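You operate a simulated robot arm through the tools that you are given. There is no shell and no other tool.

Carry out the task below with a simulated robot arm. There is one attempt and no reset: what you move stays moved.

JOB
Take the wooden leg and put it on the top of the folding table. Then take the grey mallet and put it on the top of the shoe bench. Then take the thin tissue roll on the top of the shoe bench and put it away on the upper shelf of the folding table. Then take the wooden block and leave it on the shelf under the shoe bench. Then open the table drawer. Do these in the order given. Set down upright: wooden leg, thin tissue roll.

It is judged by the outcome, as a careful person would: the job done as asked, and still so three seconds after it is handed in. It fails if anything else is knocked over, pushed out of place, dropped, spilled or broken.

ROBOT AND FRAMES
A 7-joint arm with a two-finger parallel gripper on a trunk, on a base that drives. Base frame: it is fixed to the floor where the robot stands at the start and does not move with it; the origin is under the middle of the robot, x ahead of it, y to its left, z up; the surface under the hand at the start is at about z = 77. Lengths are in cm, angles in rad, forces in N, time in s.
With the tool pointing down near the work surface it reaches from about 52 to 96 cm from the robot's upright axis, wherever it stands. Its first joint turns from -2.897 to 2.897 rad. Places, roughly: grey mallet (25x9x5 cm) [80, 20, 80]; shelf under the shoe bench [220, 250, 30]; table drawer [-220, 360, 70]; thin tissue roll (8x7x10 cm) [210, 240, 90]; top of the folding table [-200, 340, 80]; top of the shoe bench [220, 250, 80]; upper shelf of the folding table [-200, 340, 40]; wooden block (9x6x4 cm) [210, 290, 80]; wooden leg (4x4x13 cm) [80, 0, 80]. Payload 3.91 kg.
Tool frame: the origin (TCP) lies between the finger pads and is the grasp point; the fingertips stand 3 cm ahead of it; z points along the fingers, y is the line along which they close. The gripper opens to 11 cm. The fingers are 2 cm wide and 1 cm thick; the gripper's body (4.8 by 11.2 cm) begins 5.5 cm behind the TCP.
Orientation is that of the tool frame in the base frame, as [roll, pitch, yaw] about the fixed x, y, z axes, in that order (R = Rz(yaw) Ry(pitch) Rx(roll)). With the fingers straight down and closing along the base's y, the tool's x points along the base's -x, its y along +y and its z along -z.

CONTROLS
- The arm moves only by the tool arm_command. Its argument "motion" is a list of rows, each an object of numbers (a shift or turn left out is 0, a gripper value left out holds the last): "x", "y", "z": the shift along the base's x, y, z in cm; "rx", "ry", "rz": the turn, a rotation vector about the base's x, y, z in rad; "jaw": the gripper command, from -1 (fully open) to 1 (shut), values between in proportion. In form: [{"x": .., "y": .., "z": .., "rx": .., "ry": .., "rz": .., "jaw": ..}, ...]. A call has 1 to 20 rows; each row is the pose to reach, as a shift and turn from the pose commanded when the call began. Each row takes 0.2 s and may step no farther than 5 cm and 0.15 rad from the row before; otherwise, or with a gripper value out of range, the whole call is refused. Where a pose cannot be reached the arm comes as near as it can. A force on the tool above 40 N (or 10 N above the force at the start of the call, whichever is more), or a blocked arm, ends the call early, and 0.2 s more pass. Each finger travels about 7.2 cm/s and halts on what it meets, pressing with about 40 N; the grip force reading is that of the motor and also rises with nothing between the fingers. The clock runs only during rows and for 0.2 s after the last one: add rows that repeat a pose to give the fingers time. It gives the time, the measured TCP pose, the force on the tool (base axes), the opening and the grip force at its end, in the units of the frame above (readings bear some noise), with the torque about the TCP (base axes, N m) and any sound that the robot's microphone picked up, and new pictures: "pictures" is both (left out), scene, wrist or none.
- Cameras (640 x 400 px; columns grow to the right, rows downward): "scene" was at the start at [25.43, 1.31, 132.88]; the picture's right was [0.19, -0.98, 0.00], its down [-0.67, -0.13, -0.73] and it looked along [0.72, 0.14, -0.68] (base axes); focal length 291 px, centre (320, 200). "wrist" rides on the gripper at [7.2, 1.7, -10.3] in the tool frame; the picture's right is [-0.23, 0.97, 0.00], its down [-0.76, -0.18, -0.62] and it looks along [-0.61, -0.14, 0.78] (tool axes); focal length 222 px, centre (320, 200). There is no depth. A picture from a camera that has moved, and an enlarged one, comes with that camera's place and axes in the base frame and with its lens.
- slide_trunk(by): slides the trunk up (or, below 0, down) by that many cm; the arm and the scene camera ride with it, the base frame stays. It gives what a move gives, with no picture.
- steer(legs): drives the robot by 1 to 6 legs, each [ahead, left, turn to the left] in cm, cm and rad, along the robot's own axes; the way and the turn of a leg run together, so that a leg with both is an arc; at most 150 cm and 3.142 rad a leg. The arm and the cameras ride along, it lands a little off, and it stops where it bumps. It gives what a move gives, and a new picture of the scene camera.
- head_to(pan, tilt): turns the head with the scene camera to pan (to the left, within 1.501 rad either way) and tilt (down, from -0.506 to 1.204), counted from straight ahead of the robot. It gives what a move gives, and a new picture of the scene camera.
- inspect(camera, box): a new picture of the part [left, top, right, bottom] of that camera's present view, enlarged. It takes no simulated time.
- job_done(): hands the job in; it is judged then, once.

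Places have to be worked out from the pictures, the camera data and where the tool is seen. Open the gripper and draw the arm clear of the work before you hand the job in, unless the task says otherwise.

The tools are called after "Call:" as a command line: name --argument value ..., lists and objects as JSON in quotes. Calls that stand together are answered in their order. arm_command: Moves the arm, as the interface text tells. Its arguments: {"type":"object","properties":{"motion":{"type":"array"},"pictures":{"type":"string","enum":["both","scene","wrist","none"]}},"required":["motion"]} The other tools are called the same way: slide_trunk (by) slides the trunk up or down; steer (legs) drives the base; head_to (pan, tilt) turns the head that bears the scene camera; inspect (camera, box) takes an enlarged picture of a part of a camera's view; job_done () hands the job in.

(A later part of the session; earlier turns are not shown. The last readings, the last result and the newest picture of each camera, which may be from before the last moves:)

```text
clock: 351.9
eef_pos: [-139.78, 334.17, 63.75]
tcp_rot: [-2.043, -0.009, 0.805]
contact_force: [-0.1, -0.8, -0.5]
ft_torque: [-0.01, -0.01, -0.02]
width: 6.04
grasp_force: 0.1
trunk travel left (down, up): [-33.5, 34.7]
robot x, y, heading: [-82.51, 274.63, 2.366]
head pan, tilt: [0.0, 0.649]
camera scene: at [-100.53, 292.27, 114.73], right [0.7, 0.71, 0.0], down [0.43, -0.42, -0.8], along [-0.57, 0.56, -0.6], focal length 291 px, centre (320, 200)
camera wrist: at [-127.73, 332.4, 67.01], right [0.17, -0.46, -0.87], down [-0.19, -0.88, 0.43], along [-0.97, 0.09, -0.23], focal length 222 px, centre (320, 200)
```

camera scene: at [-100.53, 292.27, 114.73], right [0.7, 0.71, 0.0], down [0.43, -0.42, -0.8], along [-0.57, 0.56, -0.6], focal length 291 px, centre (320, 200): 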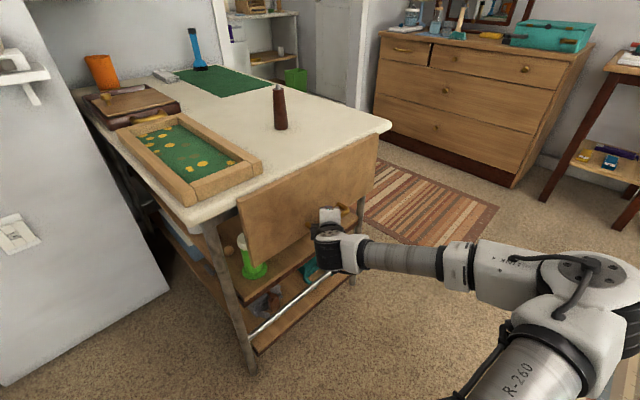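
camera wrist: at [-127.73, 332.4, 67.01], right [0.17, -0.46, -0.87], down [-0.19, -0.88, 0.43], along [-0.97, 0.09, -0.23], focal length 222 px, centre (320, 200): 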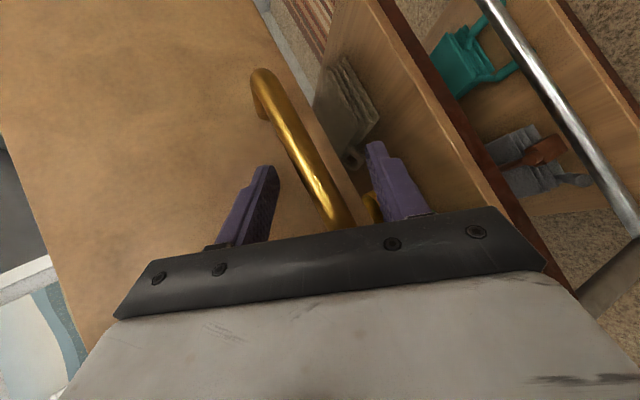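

The leaf hangs closed. I withdraw the hand along its axis, alternating small base and trunk moves.

Call:
steer --legs '[[-2, 0, 0]]'

Call:
slide_trunk --by 1

Call:
steer --legs '[[-2.5, 0, 0]]'

Call:
slide_trunk --by 1.2

Call:
steer --legs '[[-14, 0, 0]]'

Call:
inspect --camera "scene" --box '[160, 80, 480, 280]'

```text
clock: 352.7
eef_pos: [-138.36, 332.76, 63.69]
tcp_rot: [-2.042, -0.008, 0.805]
contact_force: [-0.1, 0.7, -1.3]
ft_torque: [-0.03, 0.03, 0.0]
width: 6.05
grasp_force: 0.0
trunk travel left (down, up): [-33.5, 34.7]
robot x, y, heading: [-80.63, 272.84, 2.364]
head pan, tilt: [0.0, 0.649]
camera scene: at [-99.09, 290.88, 114.73], right [0.7, 0.71, 0.0], down [0.43, -0.42, -0.8], along [-0.57, 0.56, -0.6], focal length 291 px, centre (320, 200)
```

scene: 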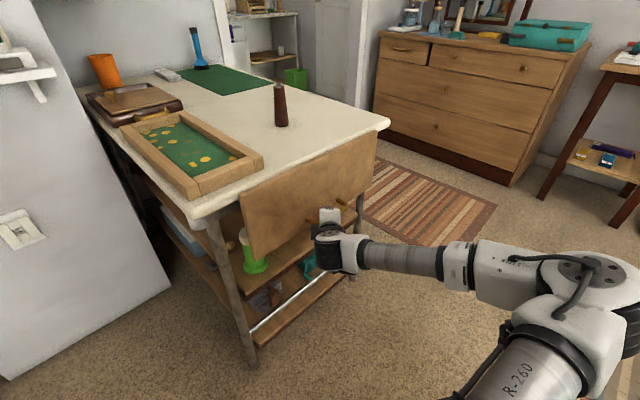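

```text
clock: 353.2
eef_pos: [-138.39, 332.83, 64.63]
tcp_rot: [-2.042, -0.008, 0.805]
contact_force: [-0.2, -0.4, -0.3]
ft_torque: [-0.05, 0.03, -0.01]
width: 6.02
grasp_force: 0.1
trunk travel left (down, up): [-34.5, 33.7]
robot x, y, heading: [-80.91, 273.14, 2.363]
head pan, tilt: [0.0, 0.649]
```

```text
clock: 354.1
eef_pos: [-136.69, 330.99, 64.78]
tcp_rot: [-2.043, -0.009, 0.806]
contact_force: [0.5, -0.2, 0.3]
ft_torque: [-0.01, 0.0, 0.02]
width: 6.07
grasp_force: 0.1
trunk travel left (down, up): [-34.5, 33.7]
robot x, y, heading: [-79.12, 271.51, 2.361]
head pan, tilt: [0.0, 0.649]
camera scene: at [-97.35, 289.15, 115.73], right [0.7, 0.71, 0.0], down [0.43, -0.42, -0.8], along [-0.57, 0.56, -0.6], focal length 291 px, centre (320, 200)
```

scene: 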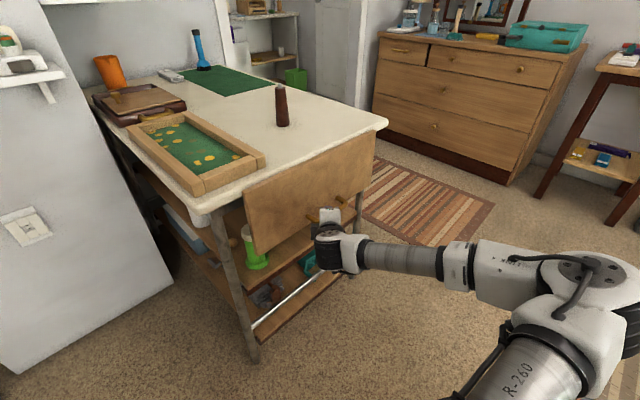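

```text
clock: 354.6
eef_pos: [-136.55, 331.04, 65.88]
tcp_rot: [-2.042, -0.009, 0.805]
contact_force: [-0.5, 0.3, 0.7]
ft_torque: [0.0, 0.01, -0.01]
width: 6.07
grasp_force: 0.0
trunk travel left (down, up): [-35.7, 32.5]
robot x, y, heading: [-79.73, 271.46, 2.363]
head pan, tilt: [0.0, 0.649]
```

```text
clock: 356.0
eef_pos: [-126.82, 321.25, 65.92]
tcp_rot: [-2.043, -0.008, 0.807]
contact_force: [-0.2, -0.2, 0.1]
ft_torque: [-0.01, -0.01, 0.0]
width: 6.06
grasp_force: 0.0
trunk travel left (down, up): [-35.7, 32.5]
robot x, y, heading: [-69.25, 262.04, 2.359]
head pan, tilt: [0.0, 0.649]
camera scene: at [-87.44, 279.35, 116.93], right [0.7, 0.71, 0.0], down [0.43, -0.42, -0.8], along [-0.57, 0.56, -0.6], focal length 291 px, centre (320, 200)
```

scene: 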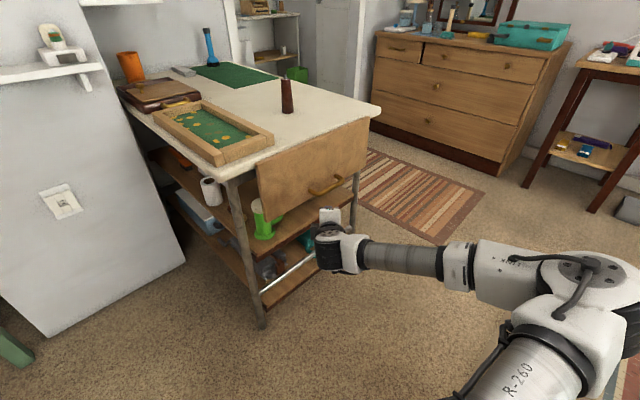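

```text
2.00 times, centred on (320, 180) of scene
camera zoom: at [-87.44, 279.35, 116.93], right [0.7, 0.71, 0.0], down [0.43, -0.42, -0.8], along [-0.57, 0.56, -0.6], focal length 582 px, centre (320, 240)
```

zoom: 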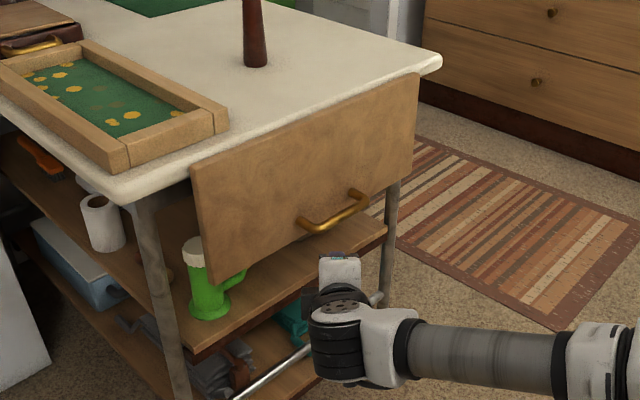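

The leaf hangs vertically as before. The drawer box seems to be under the top's back-left part, so I go round to the table's north side: I back off, raise the trunk, turn to face south, and reverse up the corridor.

Call:
steer --legs '[[-18, 34, 0]]'

Call:
slide_trunk --by 32

Call:
steer --legs '[[0, 0, 2.353]]'

Call:
head_to --pan 0.0 --tilt 0.5

```text
clock: 359.1
eef_pos: [-136.84, 284.91, 65.82]
tcp_rot: [-2.042, -0.01, 0.798]
contact_force: [-0.1, -1.0, -0.4]
ft_torque: [-0.04, 0.0, -0.01]
width: 6.02
grasp_force: 0.0
trunk travel left (down, up): [-35.7, 32.5]
robot x, y, heading: [-79.98, 225.06, 2.356]
head pan, tilt: [0.0, 0.649]
camera scene: at [-97.78, 242.81, 116.93], right [0.71, 0.71, 0.0], down [0.43, -0.43, -0.8], along [-0.56, 0.56, -0.6], focal length 291 px, centre (320, 200)
```

scene: 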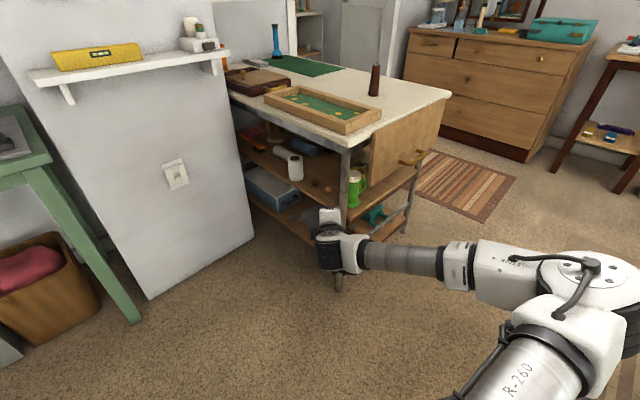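

```text
clock: 362.3
eef_pos: [-136.82, 284.95, 97.85]
tcp_rot: [-2.042, -0.01, 0.797]
contact_force: [-1.1, -0.2, -0.3]
ft_torque: [0.03, 0.03, 0.01]
width: 6.06
grasp_force: 0.1
trunk travel left (down, up): [-67.7, 0.5]
robot x, y, heading: [-80.23, 225.02, 2.358]
head pan, tilt: [0.0, 0.649]
```

```text
clock: 368.3
eef_pos: [-86.65, 142.51, 97.91]
tcp_rot: [-2.042, -0.009, 3.1]
contact_force: [0.7, -0.1, 0.4]
ft_torque: [0.0, 0.0, -0.02]
width: 6.06
grasp_force: 0.1
trunk travel left (down, up): [-67.7, 0.5]
robot x, y, heading: [-79.69, 225.03, -1.631]
head pan, tilt: [0.0, 0.649]
camera scene: at [-81.02, 199.01, 148.93], right [-1.0, 0.05, 0.0], down [0.03, 0.6, -0.8], along [-0.04, -0.8, -0.6], focal length 291 px, centre (320, 200)
```

scene: 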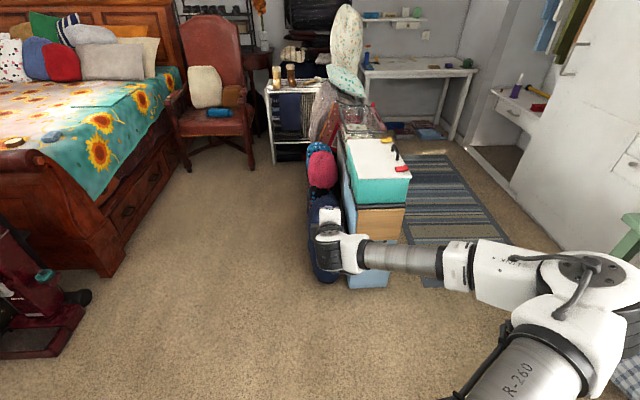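

```text
clock: 369.0
eef_pos: [-86.7, 142.34, 97.73]
tcp_rot: [-2.043, -0.008, 3.1]
contact_force: [0.1, -0.3, -0.1]
ft_torque: [-0.01, -0.01, 0.0]
width: 6.04
grasp_force: 0.0
trunk travel left (down, up): [-67.7, 0.5]
robot x, y, heading: [-80.02, 224.89, -1.627]
head pan, tilt: [0.0, 0.499]
camera scene: at [-81.05, 198.59, 150.26], right [-1.0, 0.05, 0.0], down [0.03, 0.48, -0.88], along [-0.05, -0.88, -0.48], focal length 291 px, centre (320, 200)
```

scene: 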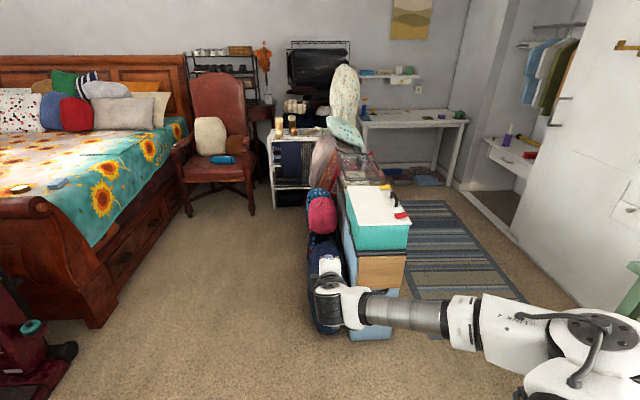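

The bags and cooler stand as before. I straighten, shift to x≈−93, and reverse north through the corridor.

Call:
steer --legs '[[0, 0, 0.056], [0, -13, 0], [-110, 0, 0], [-110, 0, 0]]'

Call:
head_to --pan -0.8 --tilt 0.45

```text
clock: 381.7
eef_pos: [-94.94, 363.95, 97.92]
tcp_rot: [-2.042, -0.007, 3.14]
contact_force: [-0.5, 0.2, -0.3]
ft_torque: [-0.02, 0.01, 0.01]
width: 6.06
grasp_force: 0.1
trunk travel left (down, up): [-67.7, 0.5]
robot x, y, heading: [-91.29, 446.7, -1.587]
head pan, tilt: [0.0, 0.499]
camera scene: at [-91.57, 420.31, 150.27], right [-1.0, 0.01, 0.0], down [0.01, 0.48, -0.88], along [-0.01, -0.88, -0.48], focal length 291 px, centre (320, 200)
```

scene: 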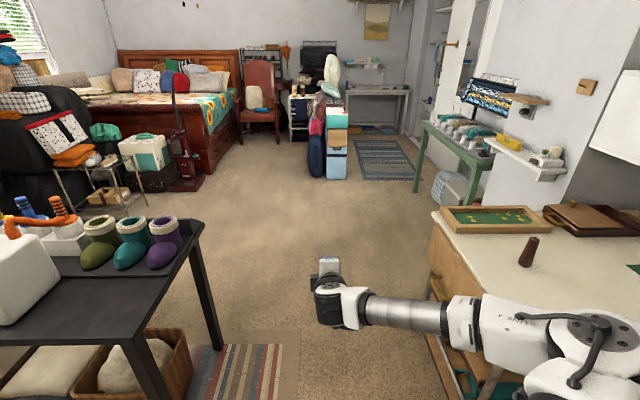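

```text
clock: 382.8
eef_pos: [-94.85, 363.97, 97.86]
tcp_rot: [-2.042, -0.009, 3.14]
contact_force: [0.3, 0.2, 0.3]
ft_torque: [-0.01, 0.02, -0.02]
width: 6.02
grasp_force: 0.0
trunk travel left (down, up): [-67.7, 0.5]
robot x, y, heading: [-91.8, 446.31, -1.586]
head pan, tilt: [-0.799, 0.45]
camera scene: at [-98.12, 423.06, 150.71], right [-0.69, 0.73, 0.0], down [0.32, 0.3, -0.9], along [-0.65, -0.62, -0.44], focal length 291 px, centre (320, 200)
```

scene: 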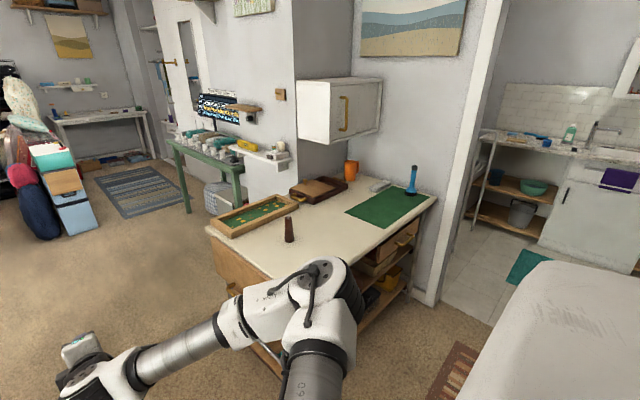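

From the north side a real drawer with a pull is visible under the top's back edge. I zoom in on it.

Call:
inspect --camera "scene" --box '[320, 180, 480, 310]'

```text
3.08 times, centred on (400, 245) of scene
camera zoom: at [-98.12, 423.06, 150.71], right [-0.69, 0.73, 0.0], down [0.32, 0.3, -0.9], along [-0.65, -0.62, -0.44], focal length 896 px, centre (74, 62)
```

zoom: 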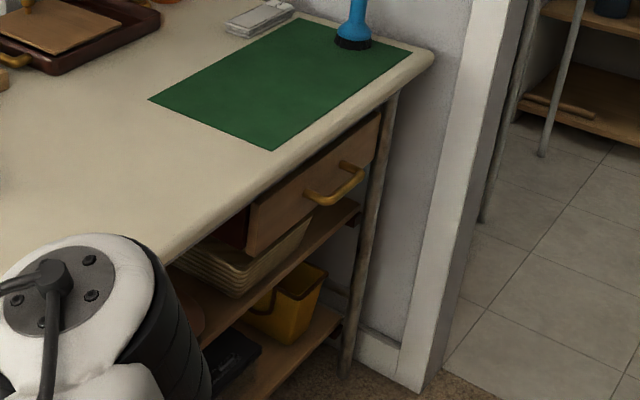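

The drawer front spans about x −241..−198, z 60..71 on the north face, its bar near [-219, 367, 65]. I back up a little so the arm clears the table, move west, and turn toward it.

Call:
steer --legs '[[-12, 0, 0], [0, -84, 0], [0, 0, -0.5]]'

Call:
head_to --pan 0.0 --tilt 0.6

Call:
inspect --camera "scene" --box '[160, 120, 480, 320]'

```text
clock: 389.9
eef_pos: [-179.4, 378.55, 97.81]
tcp_rot: [-2.041, -0.008, 3.099]
contact_force: [-0.7, 0.4, -0.7]
ft_torque: [0.0, -0.01, 0.01]
width: 6.03
grasp_force: 0.1
trunk travel left (down, up): [-67.7, 0.5]
robot x, y, heading: [-172.49, 461.3, -1.627]
head pan, tilt: [-0.799, 0.45]
stopped in leg 2: the robot was blocked; the commanded pose is now the measured one
camera scene: at [-180.09, 437.71, 150.7], right [-0.66, 0.76, 0.0], down [0.33, 0.29, -0.9], along [-0.68, -0.59, -0.44], focal length 291 px, centre (320, 200)
```

scene: 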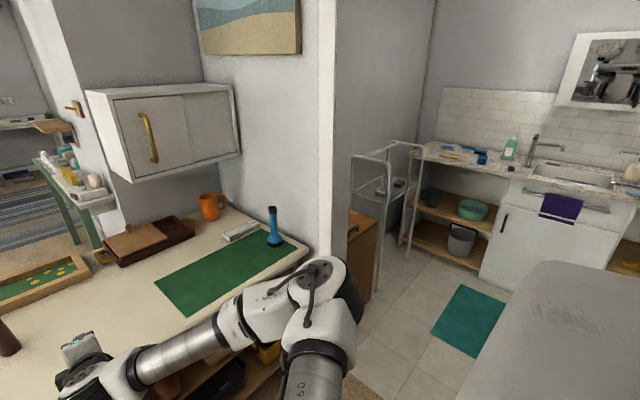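

```text
clock: 391.1
eef_pos: [-179.39, 378.65, 97.89]
tcp_rot: [-2.041, -0.008, 3.098]
contact_force: [0.2, 0.9, -0.3]
ft_torque: [-0.03, -0.03, -0.02]
width: 6.08
grasp_force: 0.0
trunk travel left (down, up): [-67.7, 0.5]
robot x, y, heading: [-172.31, 460.96, -1.625]
head pan, tilt: [0.0, 0.6]
camera scene: at [-173.67, 434.96, 149.36], right [-1.0, 0.06, 0.0], down [0.03, 0.56, -0.83], along [-0.05, -0.82, -0.56], focal length 291 px, centre (320, 200)
```

scene: 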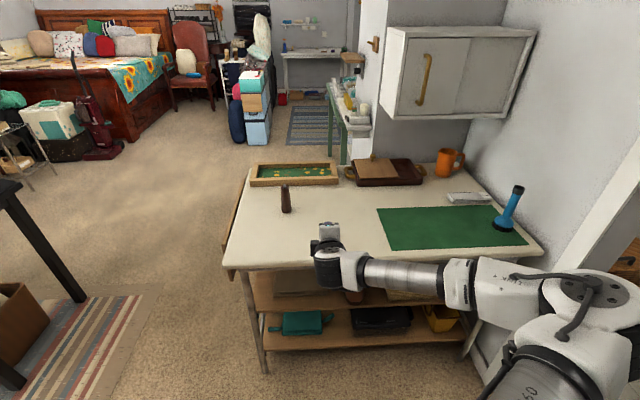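

```text
2.00 times, centred on (320, 220) of scene
camera zoom: at [-173.67, 434.96, 149.36], right [-1.0, 0.06, 0.0], down [0.03, 0.56, -0.83], along [-0.05, -0.82, -0.56], focal length 582 px, centre (320, 160)
```

zoom: 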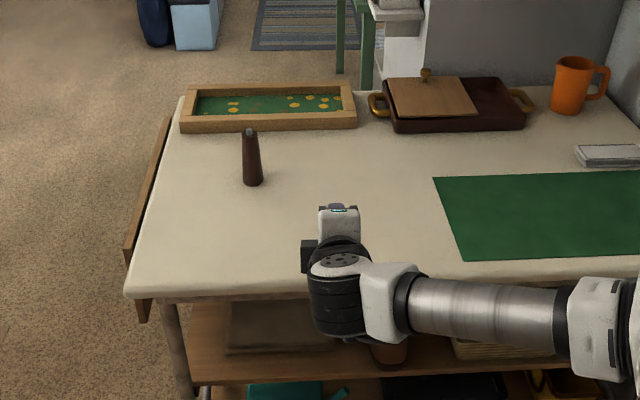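

The base touched the dresser behind. I move forward and right, then turn toward the drawer, keeping the hand north of the table edge.

Call:
steer --legs '[[10.4, -7, 0], [0, 0, -0.395]]'

Call:
head_to --pan 0.0 --tilt 0.75

```text
clock: 393.5
eef_pos: [-218.15, 377.61, 97.95]
tcp_rot: [-2.042, -0.008, 2.708]
contact_force: [0.1, 0.5, -0.2]
ft_torque: [-0.04, 0.01, 0.04]
width: 6.06
grasp_force: 0.0
trunk travel left (down, up): [-67.7, 0.5]
robot x, y, heading: [-180.11, 451.18, -2.022]
head pan, tilt: [0.0, 0.6]
camera scene: at [-191.27, 427.46, 149.36], right [-0.9, 0.43, 0.0], down [0.25, 0.51, -0.83], along [-0.36, -0.74, -0.56], focal length 291 px, centre (320, 200)
```

scene: 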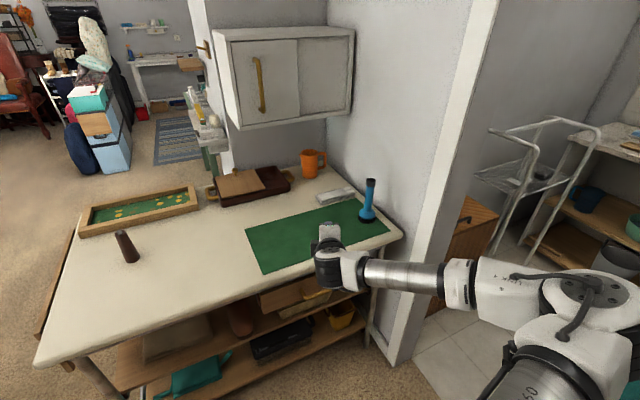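

```text
clock: 394.2
eef_pos: [-218.26, 377.56, 97.87]
tcp_rot: [-2.042, -0.01, 2.707]
contact_force: [-0.1, 0.6, -0.4]
ft_torque: [0.01, -0.02, 0.0]
width: 6.04
grasp_force: 0.0
trunk travel left (down, up): [-67.7, 0.5]
robot x, y, heading: [-180.25, 451.42, -2.014]
head pan, tilt: [0.0, 0.75]
camera scene: at [-191.0, 427.94, 148.08], right [-0.9, 0.43, 0.0], down [0.3, 0.61, -0.73], along [-0.32, -0.66, -0.68], focal length 291 px, centre (320, 200)
```

scene: 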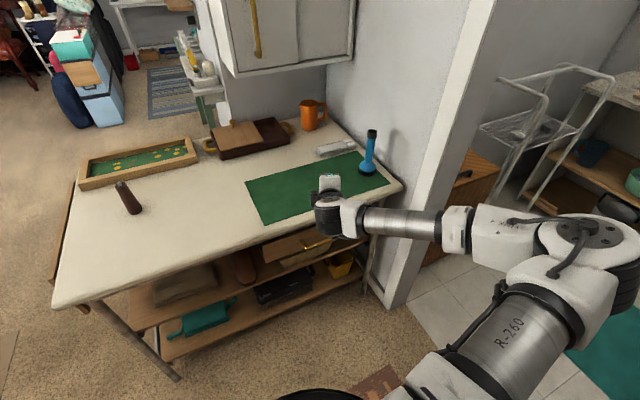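

The hand is just north of the table edge. I lower the trunk in two steps, watching for contact, to bring the drawer pull into the wrist view.

Call:
slide_trunk --by -14

Call:
inspect --camera "wrist" --box '[0, 0, 640, 400]'

Call:
inspect --camera "scene" --box '[200, 120, 440, 320]'

```text
clock: 395.9
eef_pos: [-218.21, 377.43, 84.01]
tcp_rot: [-2.042, -0.007, 2.705]
contact_force: [0.5, 0.2, 0.0]
ft_torque: [0.02, -0.01, -0.02]
width: 6.03
grasp_force: 0.0
trunk travel left (down, up): [-53.7, 14.5]
robot x, y, heading: [-180.69, 451.15, -2.015]
head pan, tilt: [0.0, 0.75]
```

```text
1.00 times, centred on (320, 200) of wrist (not enlarged: the box is as wide or as high as the picture)
camera zoom: at [-220.61, 389.55, 87.23], right [0.39, 0.31, -0.87], down [0.89, 0.11, 0.43], along [0.23, -0.95, -0.23], focal length 222 px, centre (320, 200)
```

zoom: 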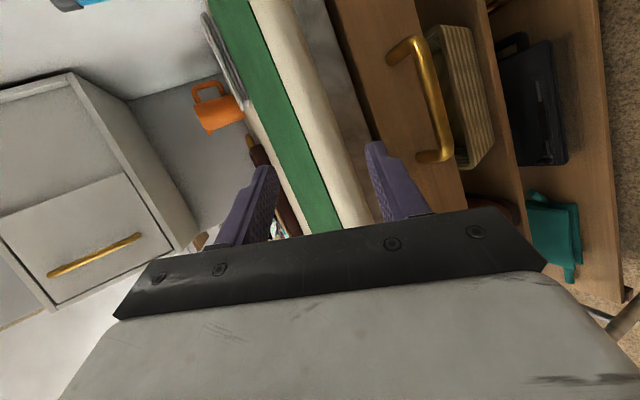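

```text
2.00 times, centred on (320, 220) of scene
camera zoom: at [-191.0, 427.95, 134.08], right [-0.9, 0.43, 0.0], down [0.3, 0.61, -0.73], along [-0.32, -0.66, -0.68], focal length 582 px, centre (320, 160)
```

zoom: 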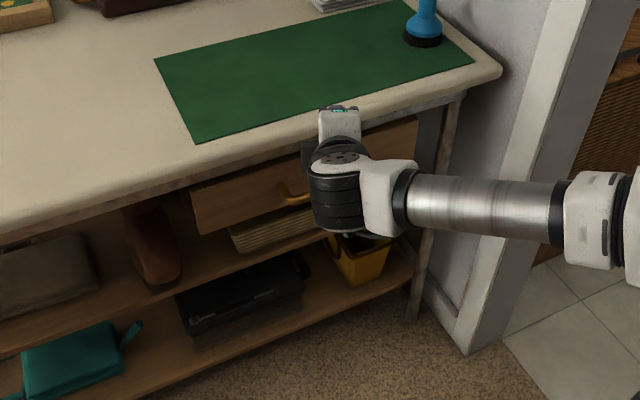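

The bar is at about [-220, 368.4, 65.8], length 11.6 cm, drawer front y≈364.4. To give the arm more pulling room I raise the arm 7 cm relative to the trunk, and narrow the opening.

Call:
arm_command --motion '[{"z": 2.5, "jaw": 0.1}, {"z": 5, "jaw": 0.1}, {"z": 7, "jaw": 0.1}, {"z": 7, "jaw": 0.1}]' --pictures "none"

Call:
slide_trunk --by -21

Call:
inspect --camera "wrist" --box '[0, 0, 640, 400]'

Call:
inspect --camera "scene" --box '[200, 120, 440, 320]'

```text
clock: 396.9
eef_pos: [-218.2, 377.36, 91.04]
tcp_rot: [-2.042, -0.008, 2.707]
contact_force: [-0.1, -0.1, 1.1]
ft_torque: [-0.01, 0.02, 0.01]
width: 4.98
grasp_force: 0.0
trunk travel left (down, up): [-53.7, 14.5]
robot x, y, heading: [-180.6, 451.25, -2.02]
head pan, tilt: [0.0, 0.75]
```

```text
clock: 399.2
eef_pos: [-218.23, 377.3, 69.97]
tcp_rot: [-2.042, -0.009, 2.708]
contact_force: [0.1, 0.6, -0.1]
ft_torque: [0.01, 0.01, 0.02]
width: 4.98
grasp_force: 0.1
trunk travel left (down, up): [-32.7, 35.5]
robot x, y, heading: [-180.04, 451.05, -2.02]
head pan, tilt: [0.0, 0.75]
```

```text
1.00 times, centred on (320, 200) of wrist (not enlarged: the box is as wide or as high as the picture)
camera zoom: at [-220.65, 389.4, 73.33], right [0.39, 0.31, -0.87], down [0.89, 0.11, 0.43], along [0.23, -0.95, -0.23], focal length 222 px, centre (320, 200)
```

zoom: 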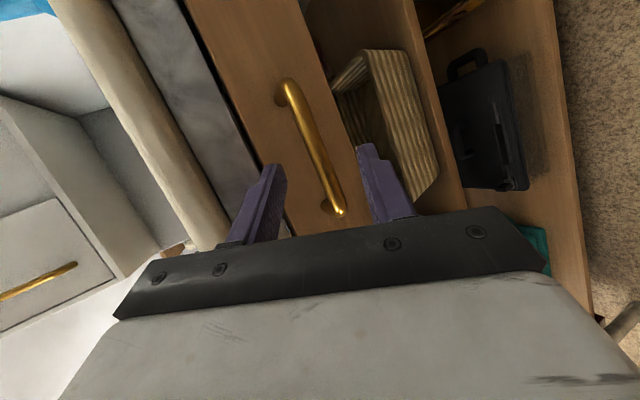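

```text
2.00 times, centred on (320, 220) of scene
camera zoom: at [-191.0, 427.94, 113.08], right [-0.9, 0.43, 0.0], down [0.3, 0.61, -0.73], along [-0.32, -0.66, -0.68], focal length 582 px, centre (320, 160)
```

zoom: 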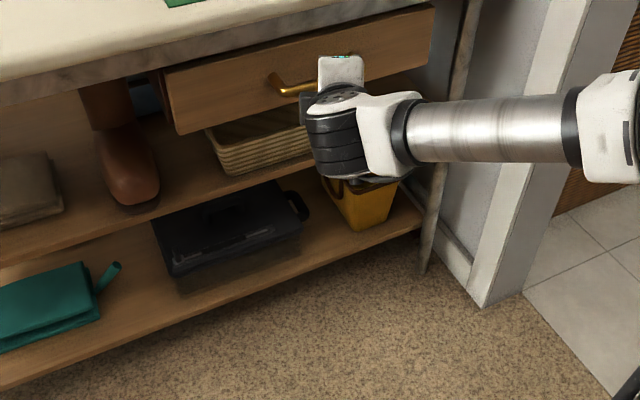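

The bar is centred at about [-220, 368.6, 66.8]. I approach, most of the way first.

Call:
arm_command --motion '[{"x": -0.5, "y": -1.8, "z": -0.5}, {"x": -0.9, "y": -3.6, "z": -1}, {"x": -1.3, "y": -5.2, "z": -1.5}, {"x": -1.3, "y": -5.2, "z": -1.5}]'

Call:
inspect --camera "wrist" --box '[200, 80, 440, 230]'

```text
clock: 400.2
eef_pos: [-219.58, 372.19, 68.44]
tcp_rot: [-2.042, -0.011, 2.707]
contact_force: [0.1, -0.4, 0.6]
ft_torque: [-0.05, 0.0, -0.02]
width: 4.96
grasp_force: 0.1
trunk travel left (down, up): [-32.7, 35.5]
robot x, y, heading: [-180.41, 451.21, -2.018]
head pan, tilt: [0.0, 0.75]
camera scene: at [-191.01, 427.93, 113.07], right [-0.9, 0.43, 0.0], down [0.3, 0.61, -0.73], along [-0.32, -0.66, -0.68], focal length 291 px, centre (320, 200)
camera wrist: at [-221.98, 384.23, 71.83], right [0.39, 0.31, -0.87], down [0.89, 0.11, 0.43], along [0.23, -0.95, -0.23], focal length 222 px, centre (320, 200)
```

scene: 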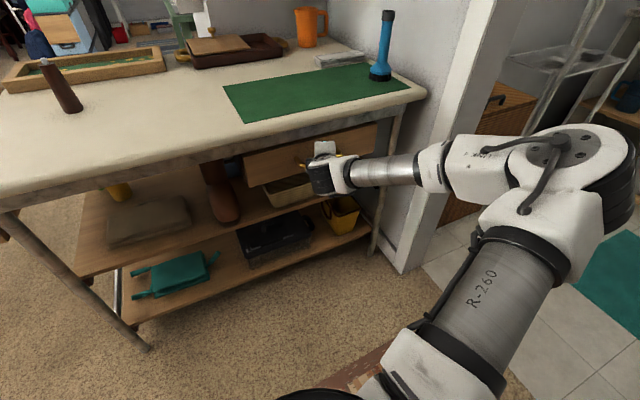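
wrist: 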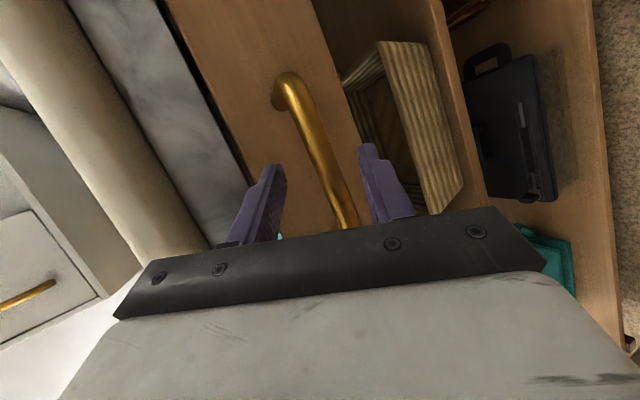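

```text
2.67 times, centred on (320, 155) of wrist
camera zoom: at [-221.98, 384.23, 71.83], right [0.39, 0.31, -0.87], down [0.89, 0.11, 0.43], along [0.23, -0.95, -0.23], focal length 592 px, centre (320, 320)
```

zoom: 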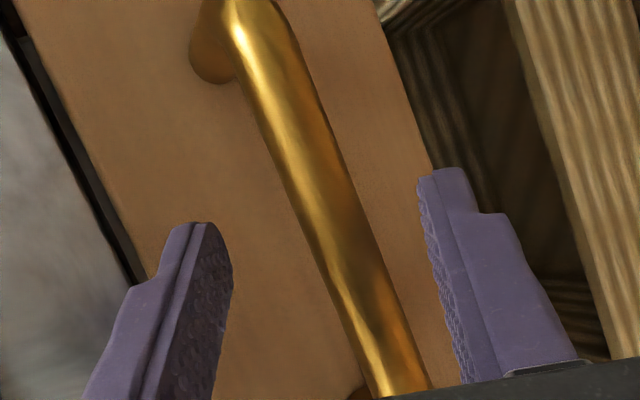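

The bar lies between the fingers, about 4 cm ahead of the TCP. I advance 3.5 cm more along the tool axis.

Call:
arm_command --motion '[{"x": -0.5, "y": -1, "z": -0.4}, {"x": -0.9, "y": -2, "z": -0.8}, {"x": -1.2, "y": -2.7, "z": -1.1}, {"x": -1.2, "y": -2.7, "z": -1.1}]' --pictures "wrist"

```text
clock: 400.9
eef_pos: [-220.48, 370.33, 67.91]
tcp_rot: [-2.042, -0.01, 2.707]
contact_force: [8.3, 28.9, 11.9]
ft_torque: [-1.01, 0.29, 0.08]
width: 4.78
grasp_force: 0.1
trunk travel left (down, up): [-32.7, 35.5]
robot x, y, heading: [-180.29, 451.09, -2.02]
head pan, tilt: [0.0, 0.75]
stopped in row 3: the force on the tool passed its limit at 55 N (the readings are from after the stop); the commanded pose is now the measured one
camera wrist: at [-222.86, 382.38, 71.16], right [0.38, 0.31, -0.87], down [0.89, 0.11, 0.43], along [0.23, -0.95, -0.23], focal length 222 px, centre (320, 200)
```

wrist: 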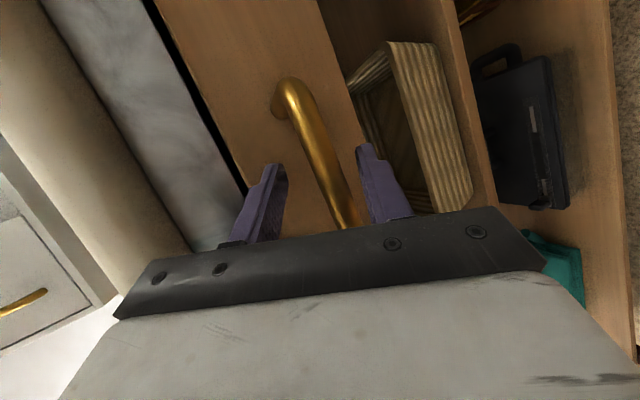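

Contact again as with the leaf: the tip is on the drawer front, so the bar should be between the pads. I ease back 0.4 cm and close.

Call:
arm_command --motion '[{"x": 0.15, "y": 0.4, "z": 0.1, "jaw": 0.1}, {"x": 0.15, "y": 0.4, "z": 0.1, "jaw": 0.4}, {"x": 0.15, "y": 0.4, "z": 0.1, "jaw": 0.7}, {"x": 0.15, "y": 0.4, "z": 0.1, "jaw": 1}, {"x": 0.15, "y": 0.4, "z": 0.1, "jaw": 1}, {"x": 0.15, "y": 0.4, "z": 0.1, "jaw": 1}]' --pictures "wrist"

Call:
inspect --camera "wrist" --box '[200, 80, 440, 230]'

```text
clock: 402.3
eef_pos: [-220.31, 370.76, 67.14]
tcp_rot: [-2.052, -0.011, 2.709]
contact_force: [11.1, 23.1, -27.0]
ft_torque: [0.11, 0.8, 0.6]
width: 1.98
grasp_force: 45.2
trunk travel left (down, up): [-32.7, 35.5]
robot x, y, heading: [-180.57, 451.28, -2.02]
head pan, tilt: [0.0, 0.75]
camera wrist: at [-222.74, 382.66, 70.61], right [0.39, 0.32, -0.87], down [0.89, 0.11, 0.44], along [0.23, -0.94, -0.24], focal length 222 px, centre (320, 200)
```

wrist: 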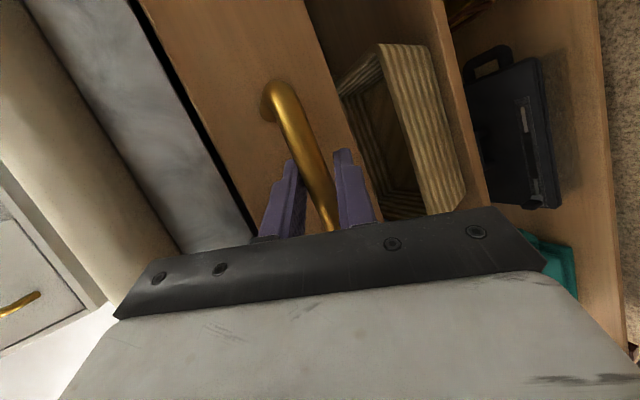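

```text
2.67 times, centred on (320, 155) of wrist
camera zoom: at [-222.74, 382.66, 70.61], right [0.39, 0.32, -0.87], down [0.89, 0.11, 0.44], along [0.23, -0.94, -0.24], focal length 592 px, centre (320, 320)
```

zoom: 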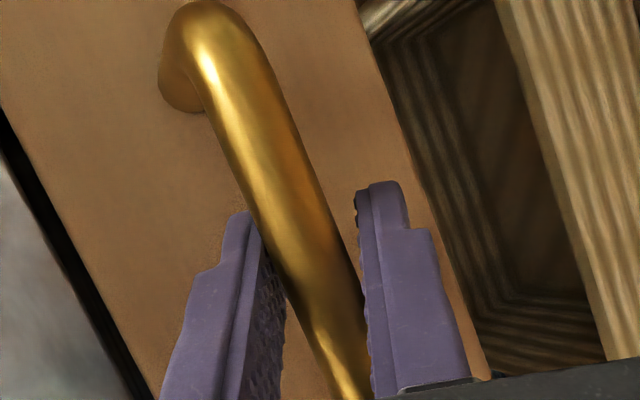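

Gripped (width 2.0). I let the arm settle 0.8 cm lower to relieve the load and start pulling in +y slowly.

Call:
arm_command --motion '[{"z": -0.5}, {"y": 0.3, "z": -0.8}, {"y": 1, "z": -0.8}, {"y": 2, "z": -0.8}, {"y": 3, "z": -0.8}, {"y": 4, "z": -0.8}, {"y": 4, "z": -0.8}]'

```text
clock: 403.9
eef_pos: [-220.28, 374.41, 67.26]
tcp_rot: [-2.04, -0.011, 2.708]
contact_force: [5.7, -0.9, 9.0]
ft_torque: [0.02, 0.96, 0.77]
width: 1.97
grasp_force: 45.3
trunk travel left (down, up): [-32.7, 35.5]
robot x, y, heading: [-180.29, 450.93, -2.02]
head pan, tilt: [0.0, 0.75]
camera scene: at [-190.94, 428.06, 113.11], right [-0.9, 0.43, 0.0], down [0.3, 0.61, -0.73], along [-0.32, -0.66, -0.68], focal length 291 px, centre (320, 200)
camera wrist: at [-222.71, 386.49, 70.48], right [0.38, 0.31, -0.87], down [0.9, 0.11, 0.43], along [0.23, -0.95, -0.23], focal length 222 px, centre (320, 200)
```

scene: 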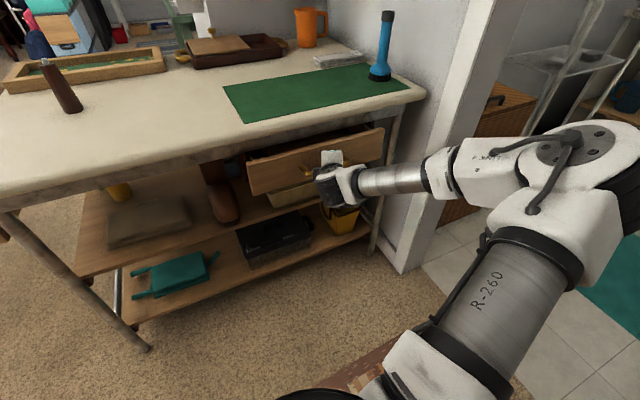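
wrist: 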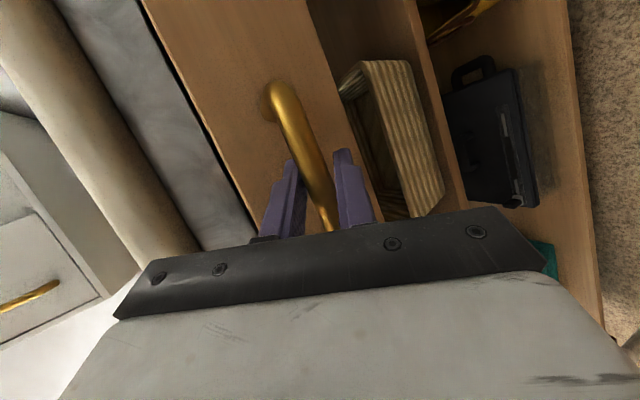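

The drawer slides out easily (4 cm so far, straight). I keep pulling in +y.

Call:
arm_command --motion '[{"y": 1}, {"y": 2}, {"y": 3}, {"y": 4}, {"y": 5}, {"y": 6}, {"y": 7}, {"y": 8}, {"y": 8}]'

```text
clock: 405.9
eef_pos: [-220.22, 382.53, 67.29]
tcp_rot: [-2.039, -0.011, 2.708]
contact_force: [-0.4, 0.7, 26.7]
ft_torque: [0.01, 0.81, 1.03]
width: 1.94
grasp_force: 45.0
trunk travel left (down, up): [-32.7, 35.5]
robot x, y, heading: [-180.29, 451.0, -2.018]
head pan, tilt: [0.0, 0.75]
camera scene: at [-190.91, 428.18, 113.14], right [-0.9, 0.43, 0.0], down [0.3, 0.61, -0.73], along [-0.32, -0.66, -0.68], focal length 291 px, centre (320, 200)
camera wrist: at [-222.72, 394.58, 70.45], right [0.38, 0.31, -0.87], down [0.9, 0.11, 0.43], along [0.23, -0.95, -0.23], focal length 222 px, centre (320, 200)
```

scene: 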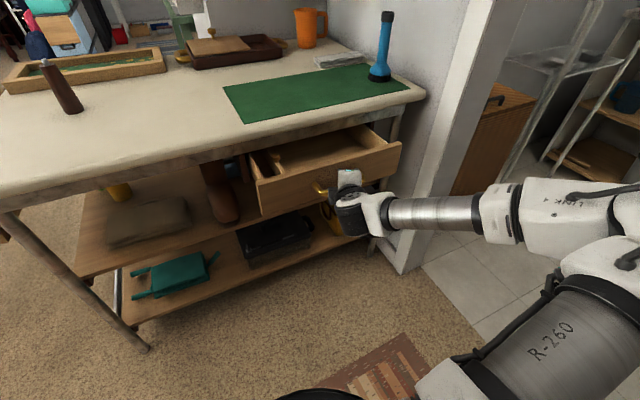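
wrist: 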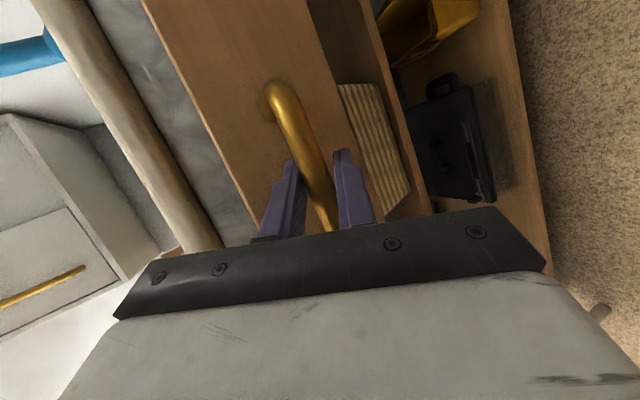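

12 cm open. I relieve the vertical load slightly and continue pulling.

Call:
arm_command --motion '[{"y": 0.5, "z": 0.4}, {"y": 1.5, "z": 0.5}, {"y": 2.5, "z": 0.5}, {"y": 3.5, "z": 0.5}, {"y": 4.5, "z": 0.5}, {"y": 5.5, "z": 0.5}, {"y": 6.5, "z": 0.5}, {"y": 7.5, "z": 0.5}, {"y": 7.5, "z": 0.5}]'

```text
clock: 407.9
eef_pos: [-220.3, 389.94, 67.21]
tcp_rot: [-2.051, -0.009, 2.705]
contact_force: [3.0, 1.2, -16.8]
ft_torque: [0.04, 1.25, 0.14]
width: 1.97
grasp_force: 44.7
trunk travel left (down, up): [-32.7, 35.5]
robot x, y, heading: [-180.19, 451.29, -2.022]
head pan, tilt: [0.0, 0.75]
camera scene: at [-191.04, 427.91, 113.03], right [-0.9, 0.43, 0.0], down [0.3, 0.61, -0.73], along [-0.32, -0.66, -0.68], focal length 291 px, centre (320, 200)
camera wrist: at [-222.72, 402.02, 70.57], right [0.39, 0.31, -0.87], down [0.89, 0.1, 0.44], along [0.23, -0.94, -0.24], focal length 222 px, centre (320, 200)
```

scene: 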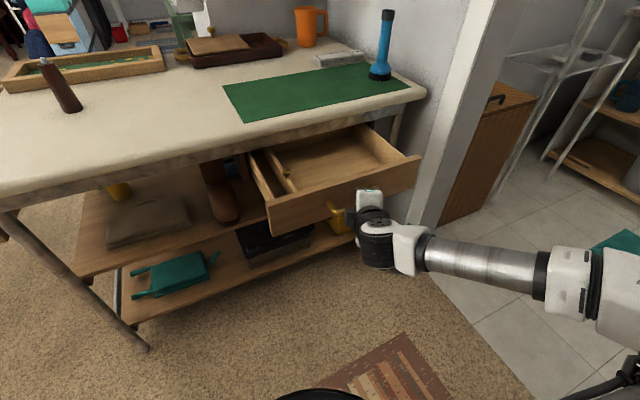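
wrist: 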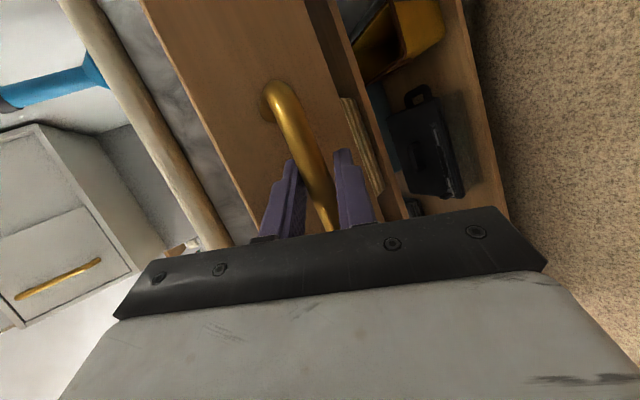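

About 19.5 cm open. I pull a bit further, gently, to see whether it meets its stop.

Call:
arm_command --motion '[{"y": 0.5, "z": -0.2}, {"y": 1.5, "z": -0.3}, {"y": 2.5, "z": -0.3}, {"y": 3.5, "z": -0.3}, {"y": 4.5, "z": -0.3}, {"y": 5.5, "z": -0.3}, {"y": 6.5, "z": -0.3}, {"y": 6.5, "z": -0.3}]'

```text
clock: 408.7
eef_pos: [-220.25, 392.13, 67.32]
tcp_rot: [-2.067, -0.004, 2.703]
contact_force: [-2.1, 1.0, -20.1]
ft_torque: [0.23, 1.11, 0.51]
width: 1.98
grasp_force: 45.1
out of reach, approached as far as the arm can: row 2, 3
trunk travel left (down, up): [-32.7, 35.5]
robot x, y, heading: [-180.34, 451.24, -2.021]
head pan, tilt: [0.0, 0.75]
stopped in row 3: the force on the tool passed its limit at 42 N (the readings are from after the stop); the commanded pose is now the measured one
camera scene: at [-191.1, 427.89, 113.05], right [-0.9, 0.43, 0.0], down [0.3, 0.62, -0.73], along [-0.32, -0.66, -0.68], focal length 291 px, centre (320, 200)
camera wrist: at [-222.69, 404.21, 70.72], right [0.4, 0.32, -0.86], down [0.89, 0.09, 0.45], along [0.23, -0.94, -0.25], focal length 222 px, centre (320, 200)
```

scene: 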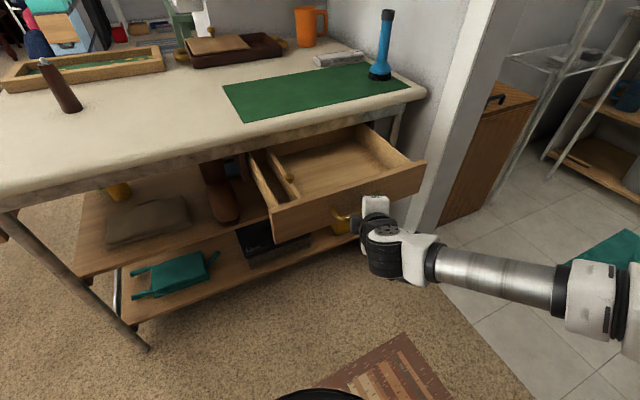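
wrist: 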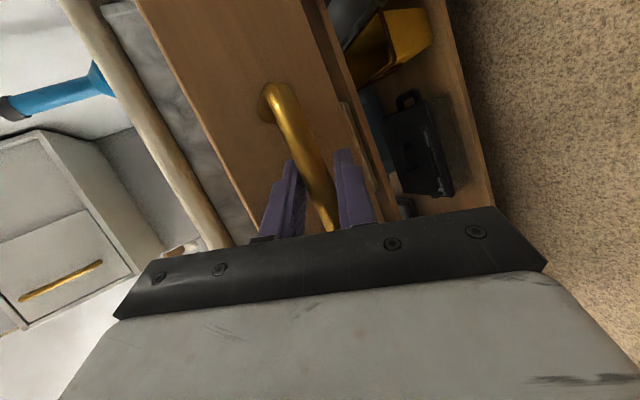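

The arm is at its near limit at about 22 cm. I tilt the hand more downward about the bar (world x) to free the arm, and keep pulling.

Call:
arm_command --motion '[{"rx": 0.08}, {"rx": 0.16}, {"rx": 0.24}, {"rx": 0.3}, {"rx": 0.3, "y": 0.7}, {"rx": 0.3, "y": 1.5}, {"rx": 0.3, "y": 2.5}, {"rx": 0.3, "y": 3.5}, {"rx": 0.3, "y": 3.5}]'

```text
clock: 409.4
eef_pos: [-220.08, 391.26, 67.27]
tcp_rot: [-2.189, -0.004, 2.693]
contact_force: [-5.7, -0.3, 13.1]
ft_torque: [-0.04, 0.97, 0.88]
width: 2.15
grasp_force: 45.1
out of reach, approached as far as the arm can: row 3
trunk travel left (down, up): [-32.7, 35.5]
robot x, y, heading: [-180.51, 450.89, -2.024]
head pan, tilt: [0.0, 0.75]
stopped in row 3: the force on the tool passed its limit at 54 N (the readings are from after the stop); the commanded pose is now the measured one
camera scene: at [-191.09, 428.07, 113.15], right [-0.9, 0.44, 0.0], down [0.3, 0.61, -0.73], along [-0.32, -0.66, -0.68], focal length 291 px, centre (320, 200)
camera wrist: at [-222.68, 402.82, 71.94], right [0.45, 0.41, -0.8], down [0.86, 0.04, 0.5], along [0.24, -0.91, -0.34], focal length 222 px, centre (320, 200)
```

scene: 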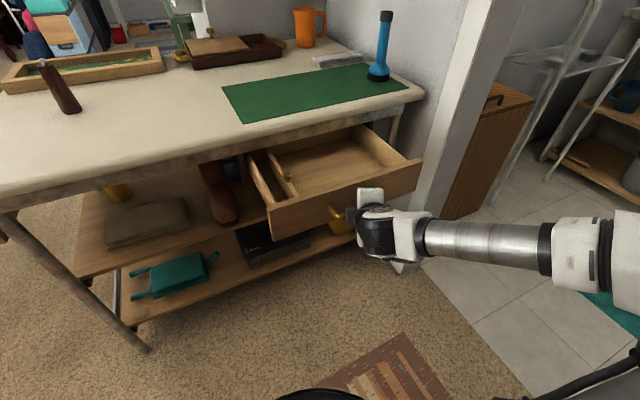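
wrist: 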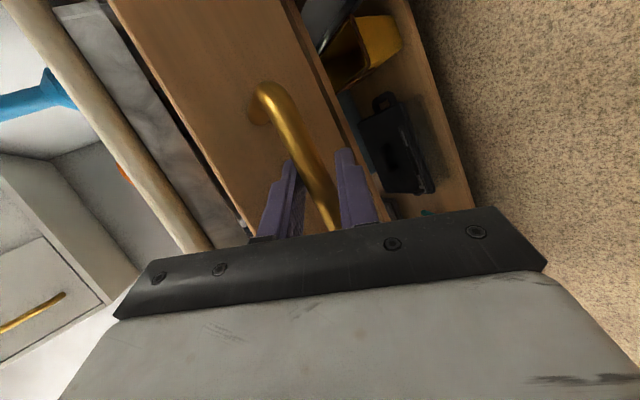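

The hand has tilted by 0.13 rad. I try pulling again from here.

Call:
arm_command --motion '[{"y": 0.6}, {"y": 1.3}, {"y": 2}, {"y": 2.8}, {"y": 3.6}, {"y": 4.4}, {"y": 5.2}, {"y": 5.2}]' --pictures "scene"

```text
clock: 409.8
eef_pos: [-220.15, 391.51, 67.27]
tcp_rot: [-2.179, -0.004, 2.697]
contact_force: [-3.8, -0.9, 16.7]
ft_torque: [-0.19, 1.18, 0.66]
width: 2.12
grasp_force: 45.3
trunk travel left (down, up): [-32.7, 35.5]
robot x, y, heading: [-180.48, 451.24, -2.025]
head pan, tilt: [0.0, 0.75]
stopped in row 2: the force on the tool passed its limit at 45 N (the readings are from after the stop); the commanded pose is now the measured one
camera scene: at [-191.11, 428.1, 113.1], right [-0.9, 0.44, 0.0], down [0.3, 0.61, -0.73], along [-0.32, -0.66, -0.68], focal length 291 px, centre (320, 200)
```

scene: 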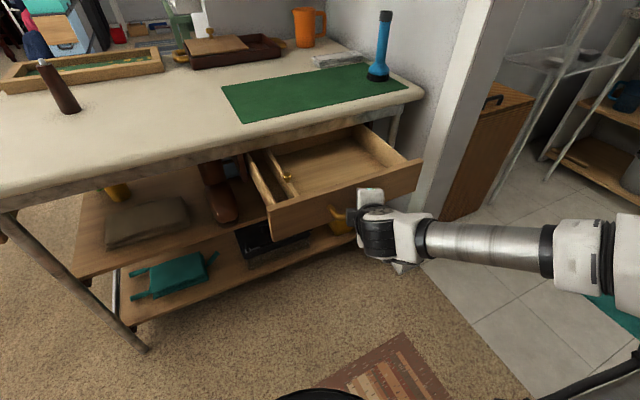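

Now the force limit, not reach, stopped it — perhaps the drawer's own stop. I test with a 2 cm base pull.

Call:
steer --legs '[[-1.8, -0.9, 0]]'

Call:
inspect --camera "scene" --box '[220, 100, 440, 260]'

```text
clock: 410.7
eef_pos: [-220.21, 392.63, 67.21]
tcp_rot: [-2.176, -0.004, 2.706]
contact_force: [-0.6, -0.5, 1.4]
ft_torque: [-0.05, 1.09, 0.62]
width: 2.08
grasp_force: 44.5
trunk travel left (down, up): [-32.7, 35.5]
robot x, y, heading: [-180.49, 452.76, -2.026]
head pan, tilt: [0.0, 0.75]
stopped in leg 1: the force on the tool passed its limit at 70 N (the readings are from after the stop); the commanded pose is now the measured one
camera scene: at [-191.19, 429.47, 113.06], right [-0.9, 0.44, 0.0], down [0.3, 0.61, -0.73], along [-0.32, -0.66, -0.68], focal length 291 px, centre (320, 200)
```

scene: 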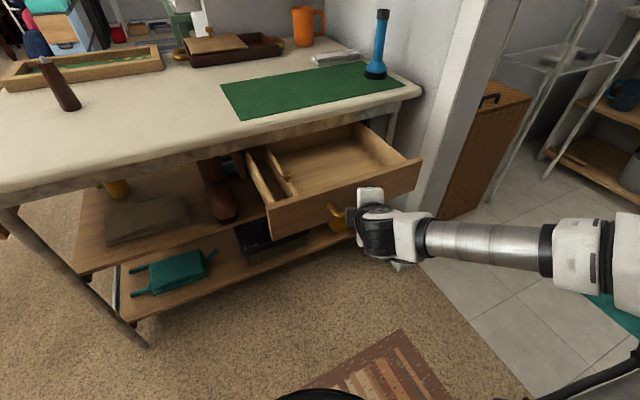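

```text
2.50 times, centred on (330, 180) of scene
camera zoom: at [-191.19, 429.47, 113.06], right [-0.9, 0.44, 0.0], down [0.3, 0.61, -0.73], along [-0.32, -0.66, -0.68], focal length 728 px, centre (295, 250)
```

zoom: 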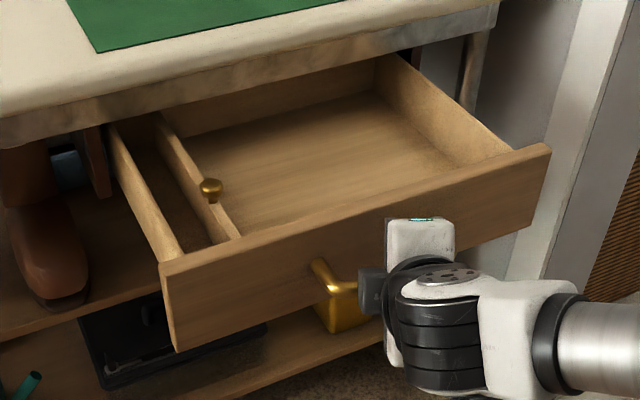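

The pull peaked at 70 N with almost no travel: the drawer is fully out (≈22 cm, back panel visible). I open the fingers to release the bar.

Call:
arm_command --motion '[{"jaw": 0.5}, {"jaw": 0.2}, {"jaw": -0.2}, {"jaw": -0.6}, {"jaw": -1}, {"jaw": -1}, {"jaw": -1}]'

```text
clock: 412.3
eef_pos: [-220.08, 392.56, 67.45]
tcp_rot: [-2.178, -0.002, 2.705]
contact_force: [-0.6, -0.3, 0.6]
ft_torque: [0.01, 0.03, 0.02]
width: 11.0
grasp_force: 0.0
trunk travel left (down, up): [-32.7, 35.5]
robot x, y, heading: [-180.66, 452.66, -2.021]
head pan, tilt: [0.0, 0.75]
camera scene: at [-191.2, 429.46, 113.07], right [-0.9, 0.44, 0.0], down [0.3, 0.61, -0.73], along [-0.32, -0.66, -0.68], focal length 291 px, centre (320, 200)
camera wrist: at [-222.75, 404.22, 71.85], right [0.44, 0.41, -0.8], down [0.86, 0.05, 0.5], along [0.24, -0.91, -0.33], focal length 222 px, centre (320, 200)
```

scene: 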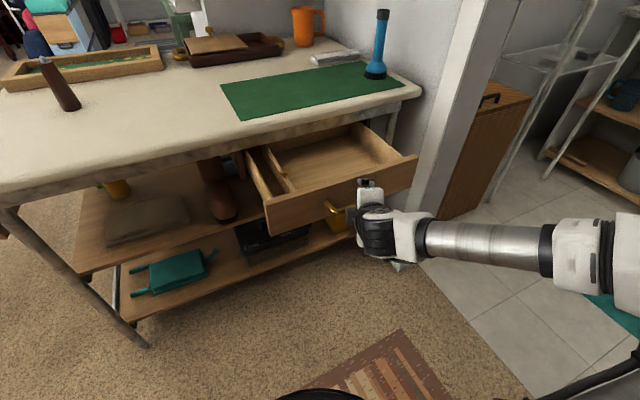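
wrist: 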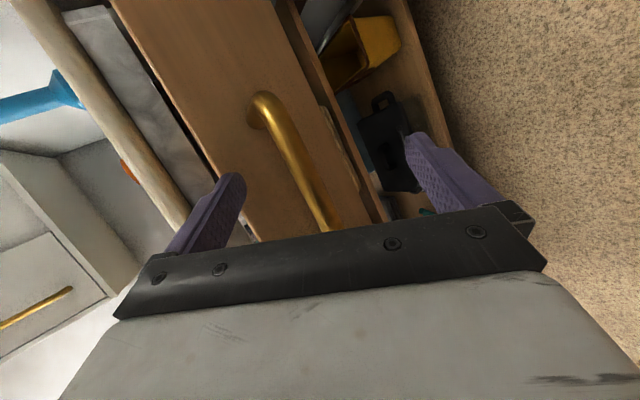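

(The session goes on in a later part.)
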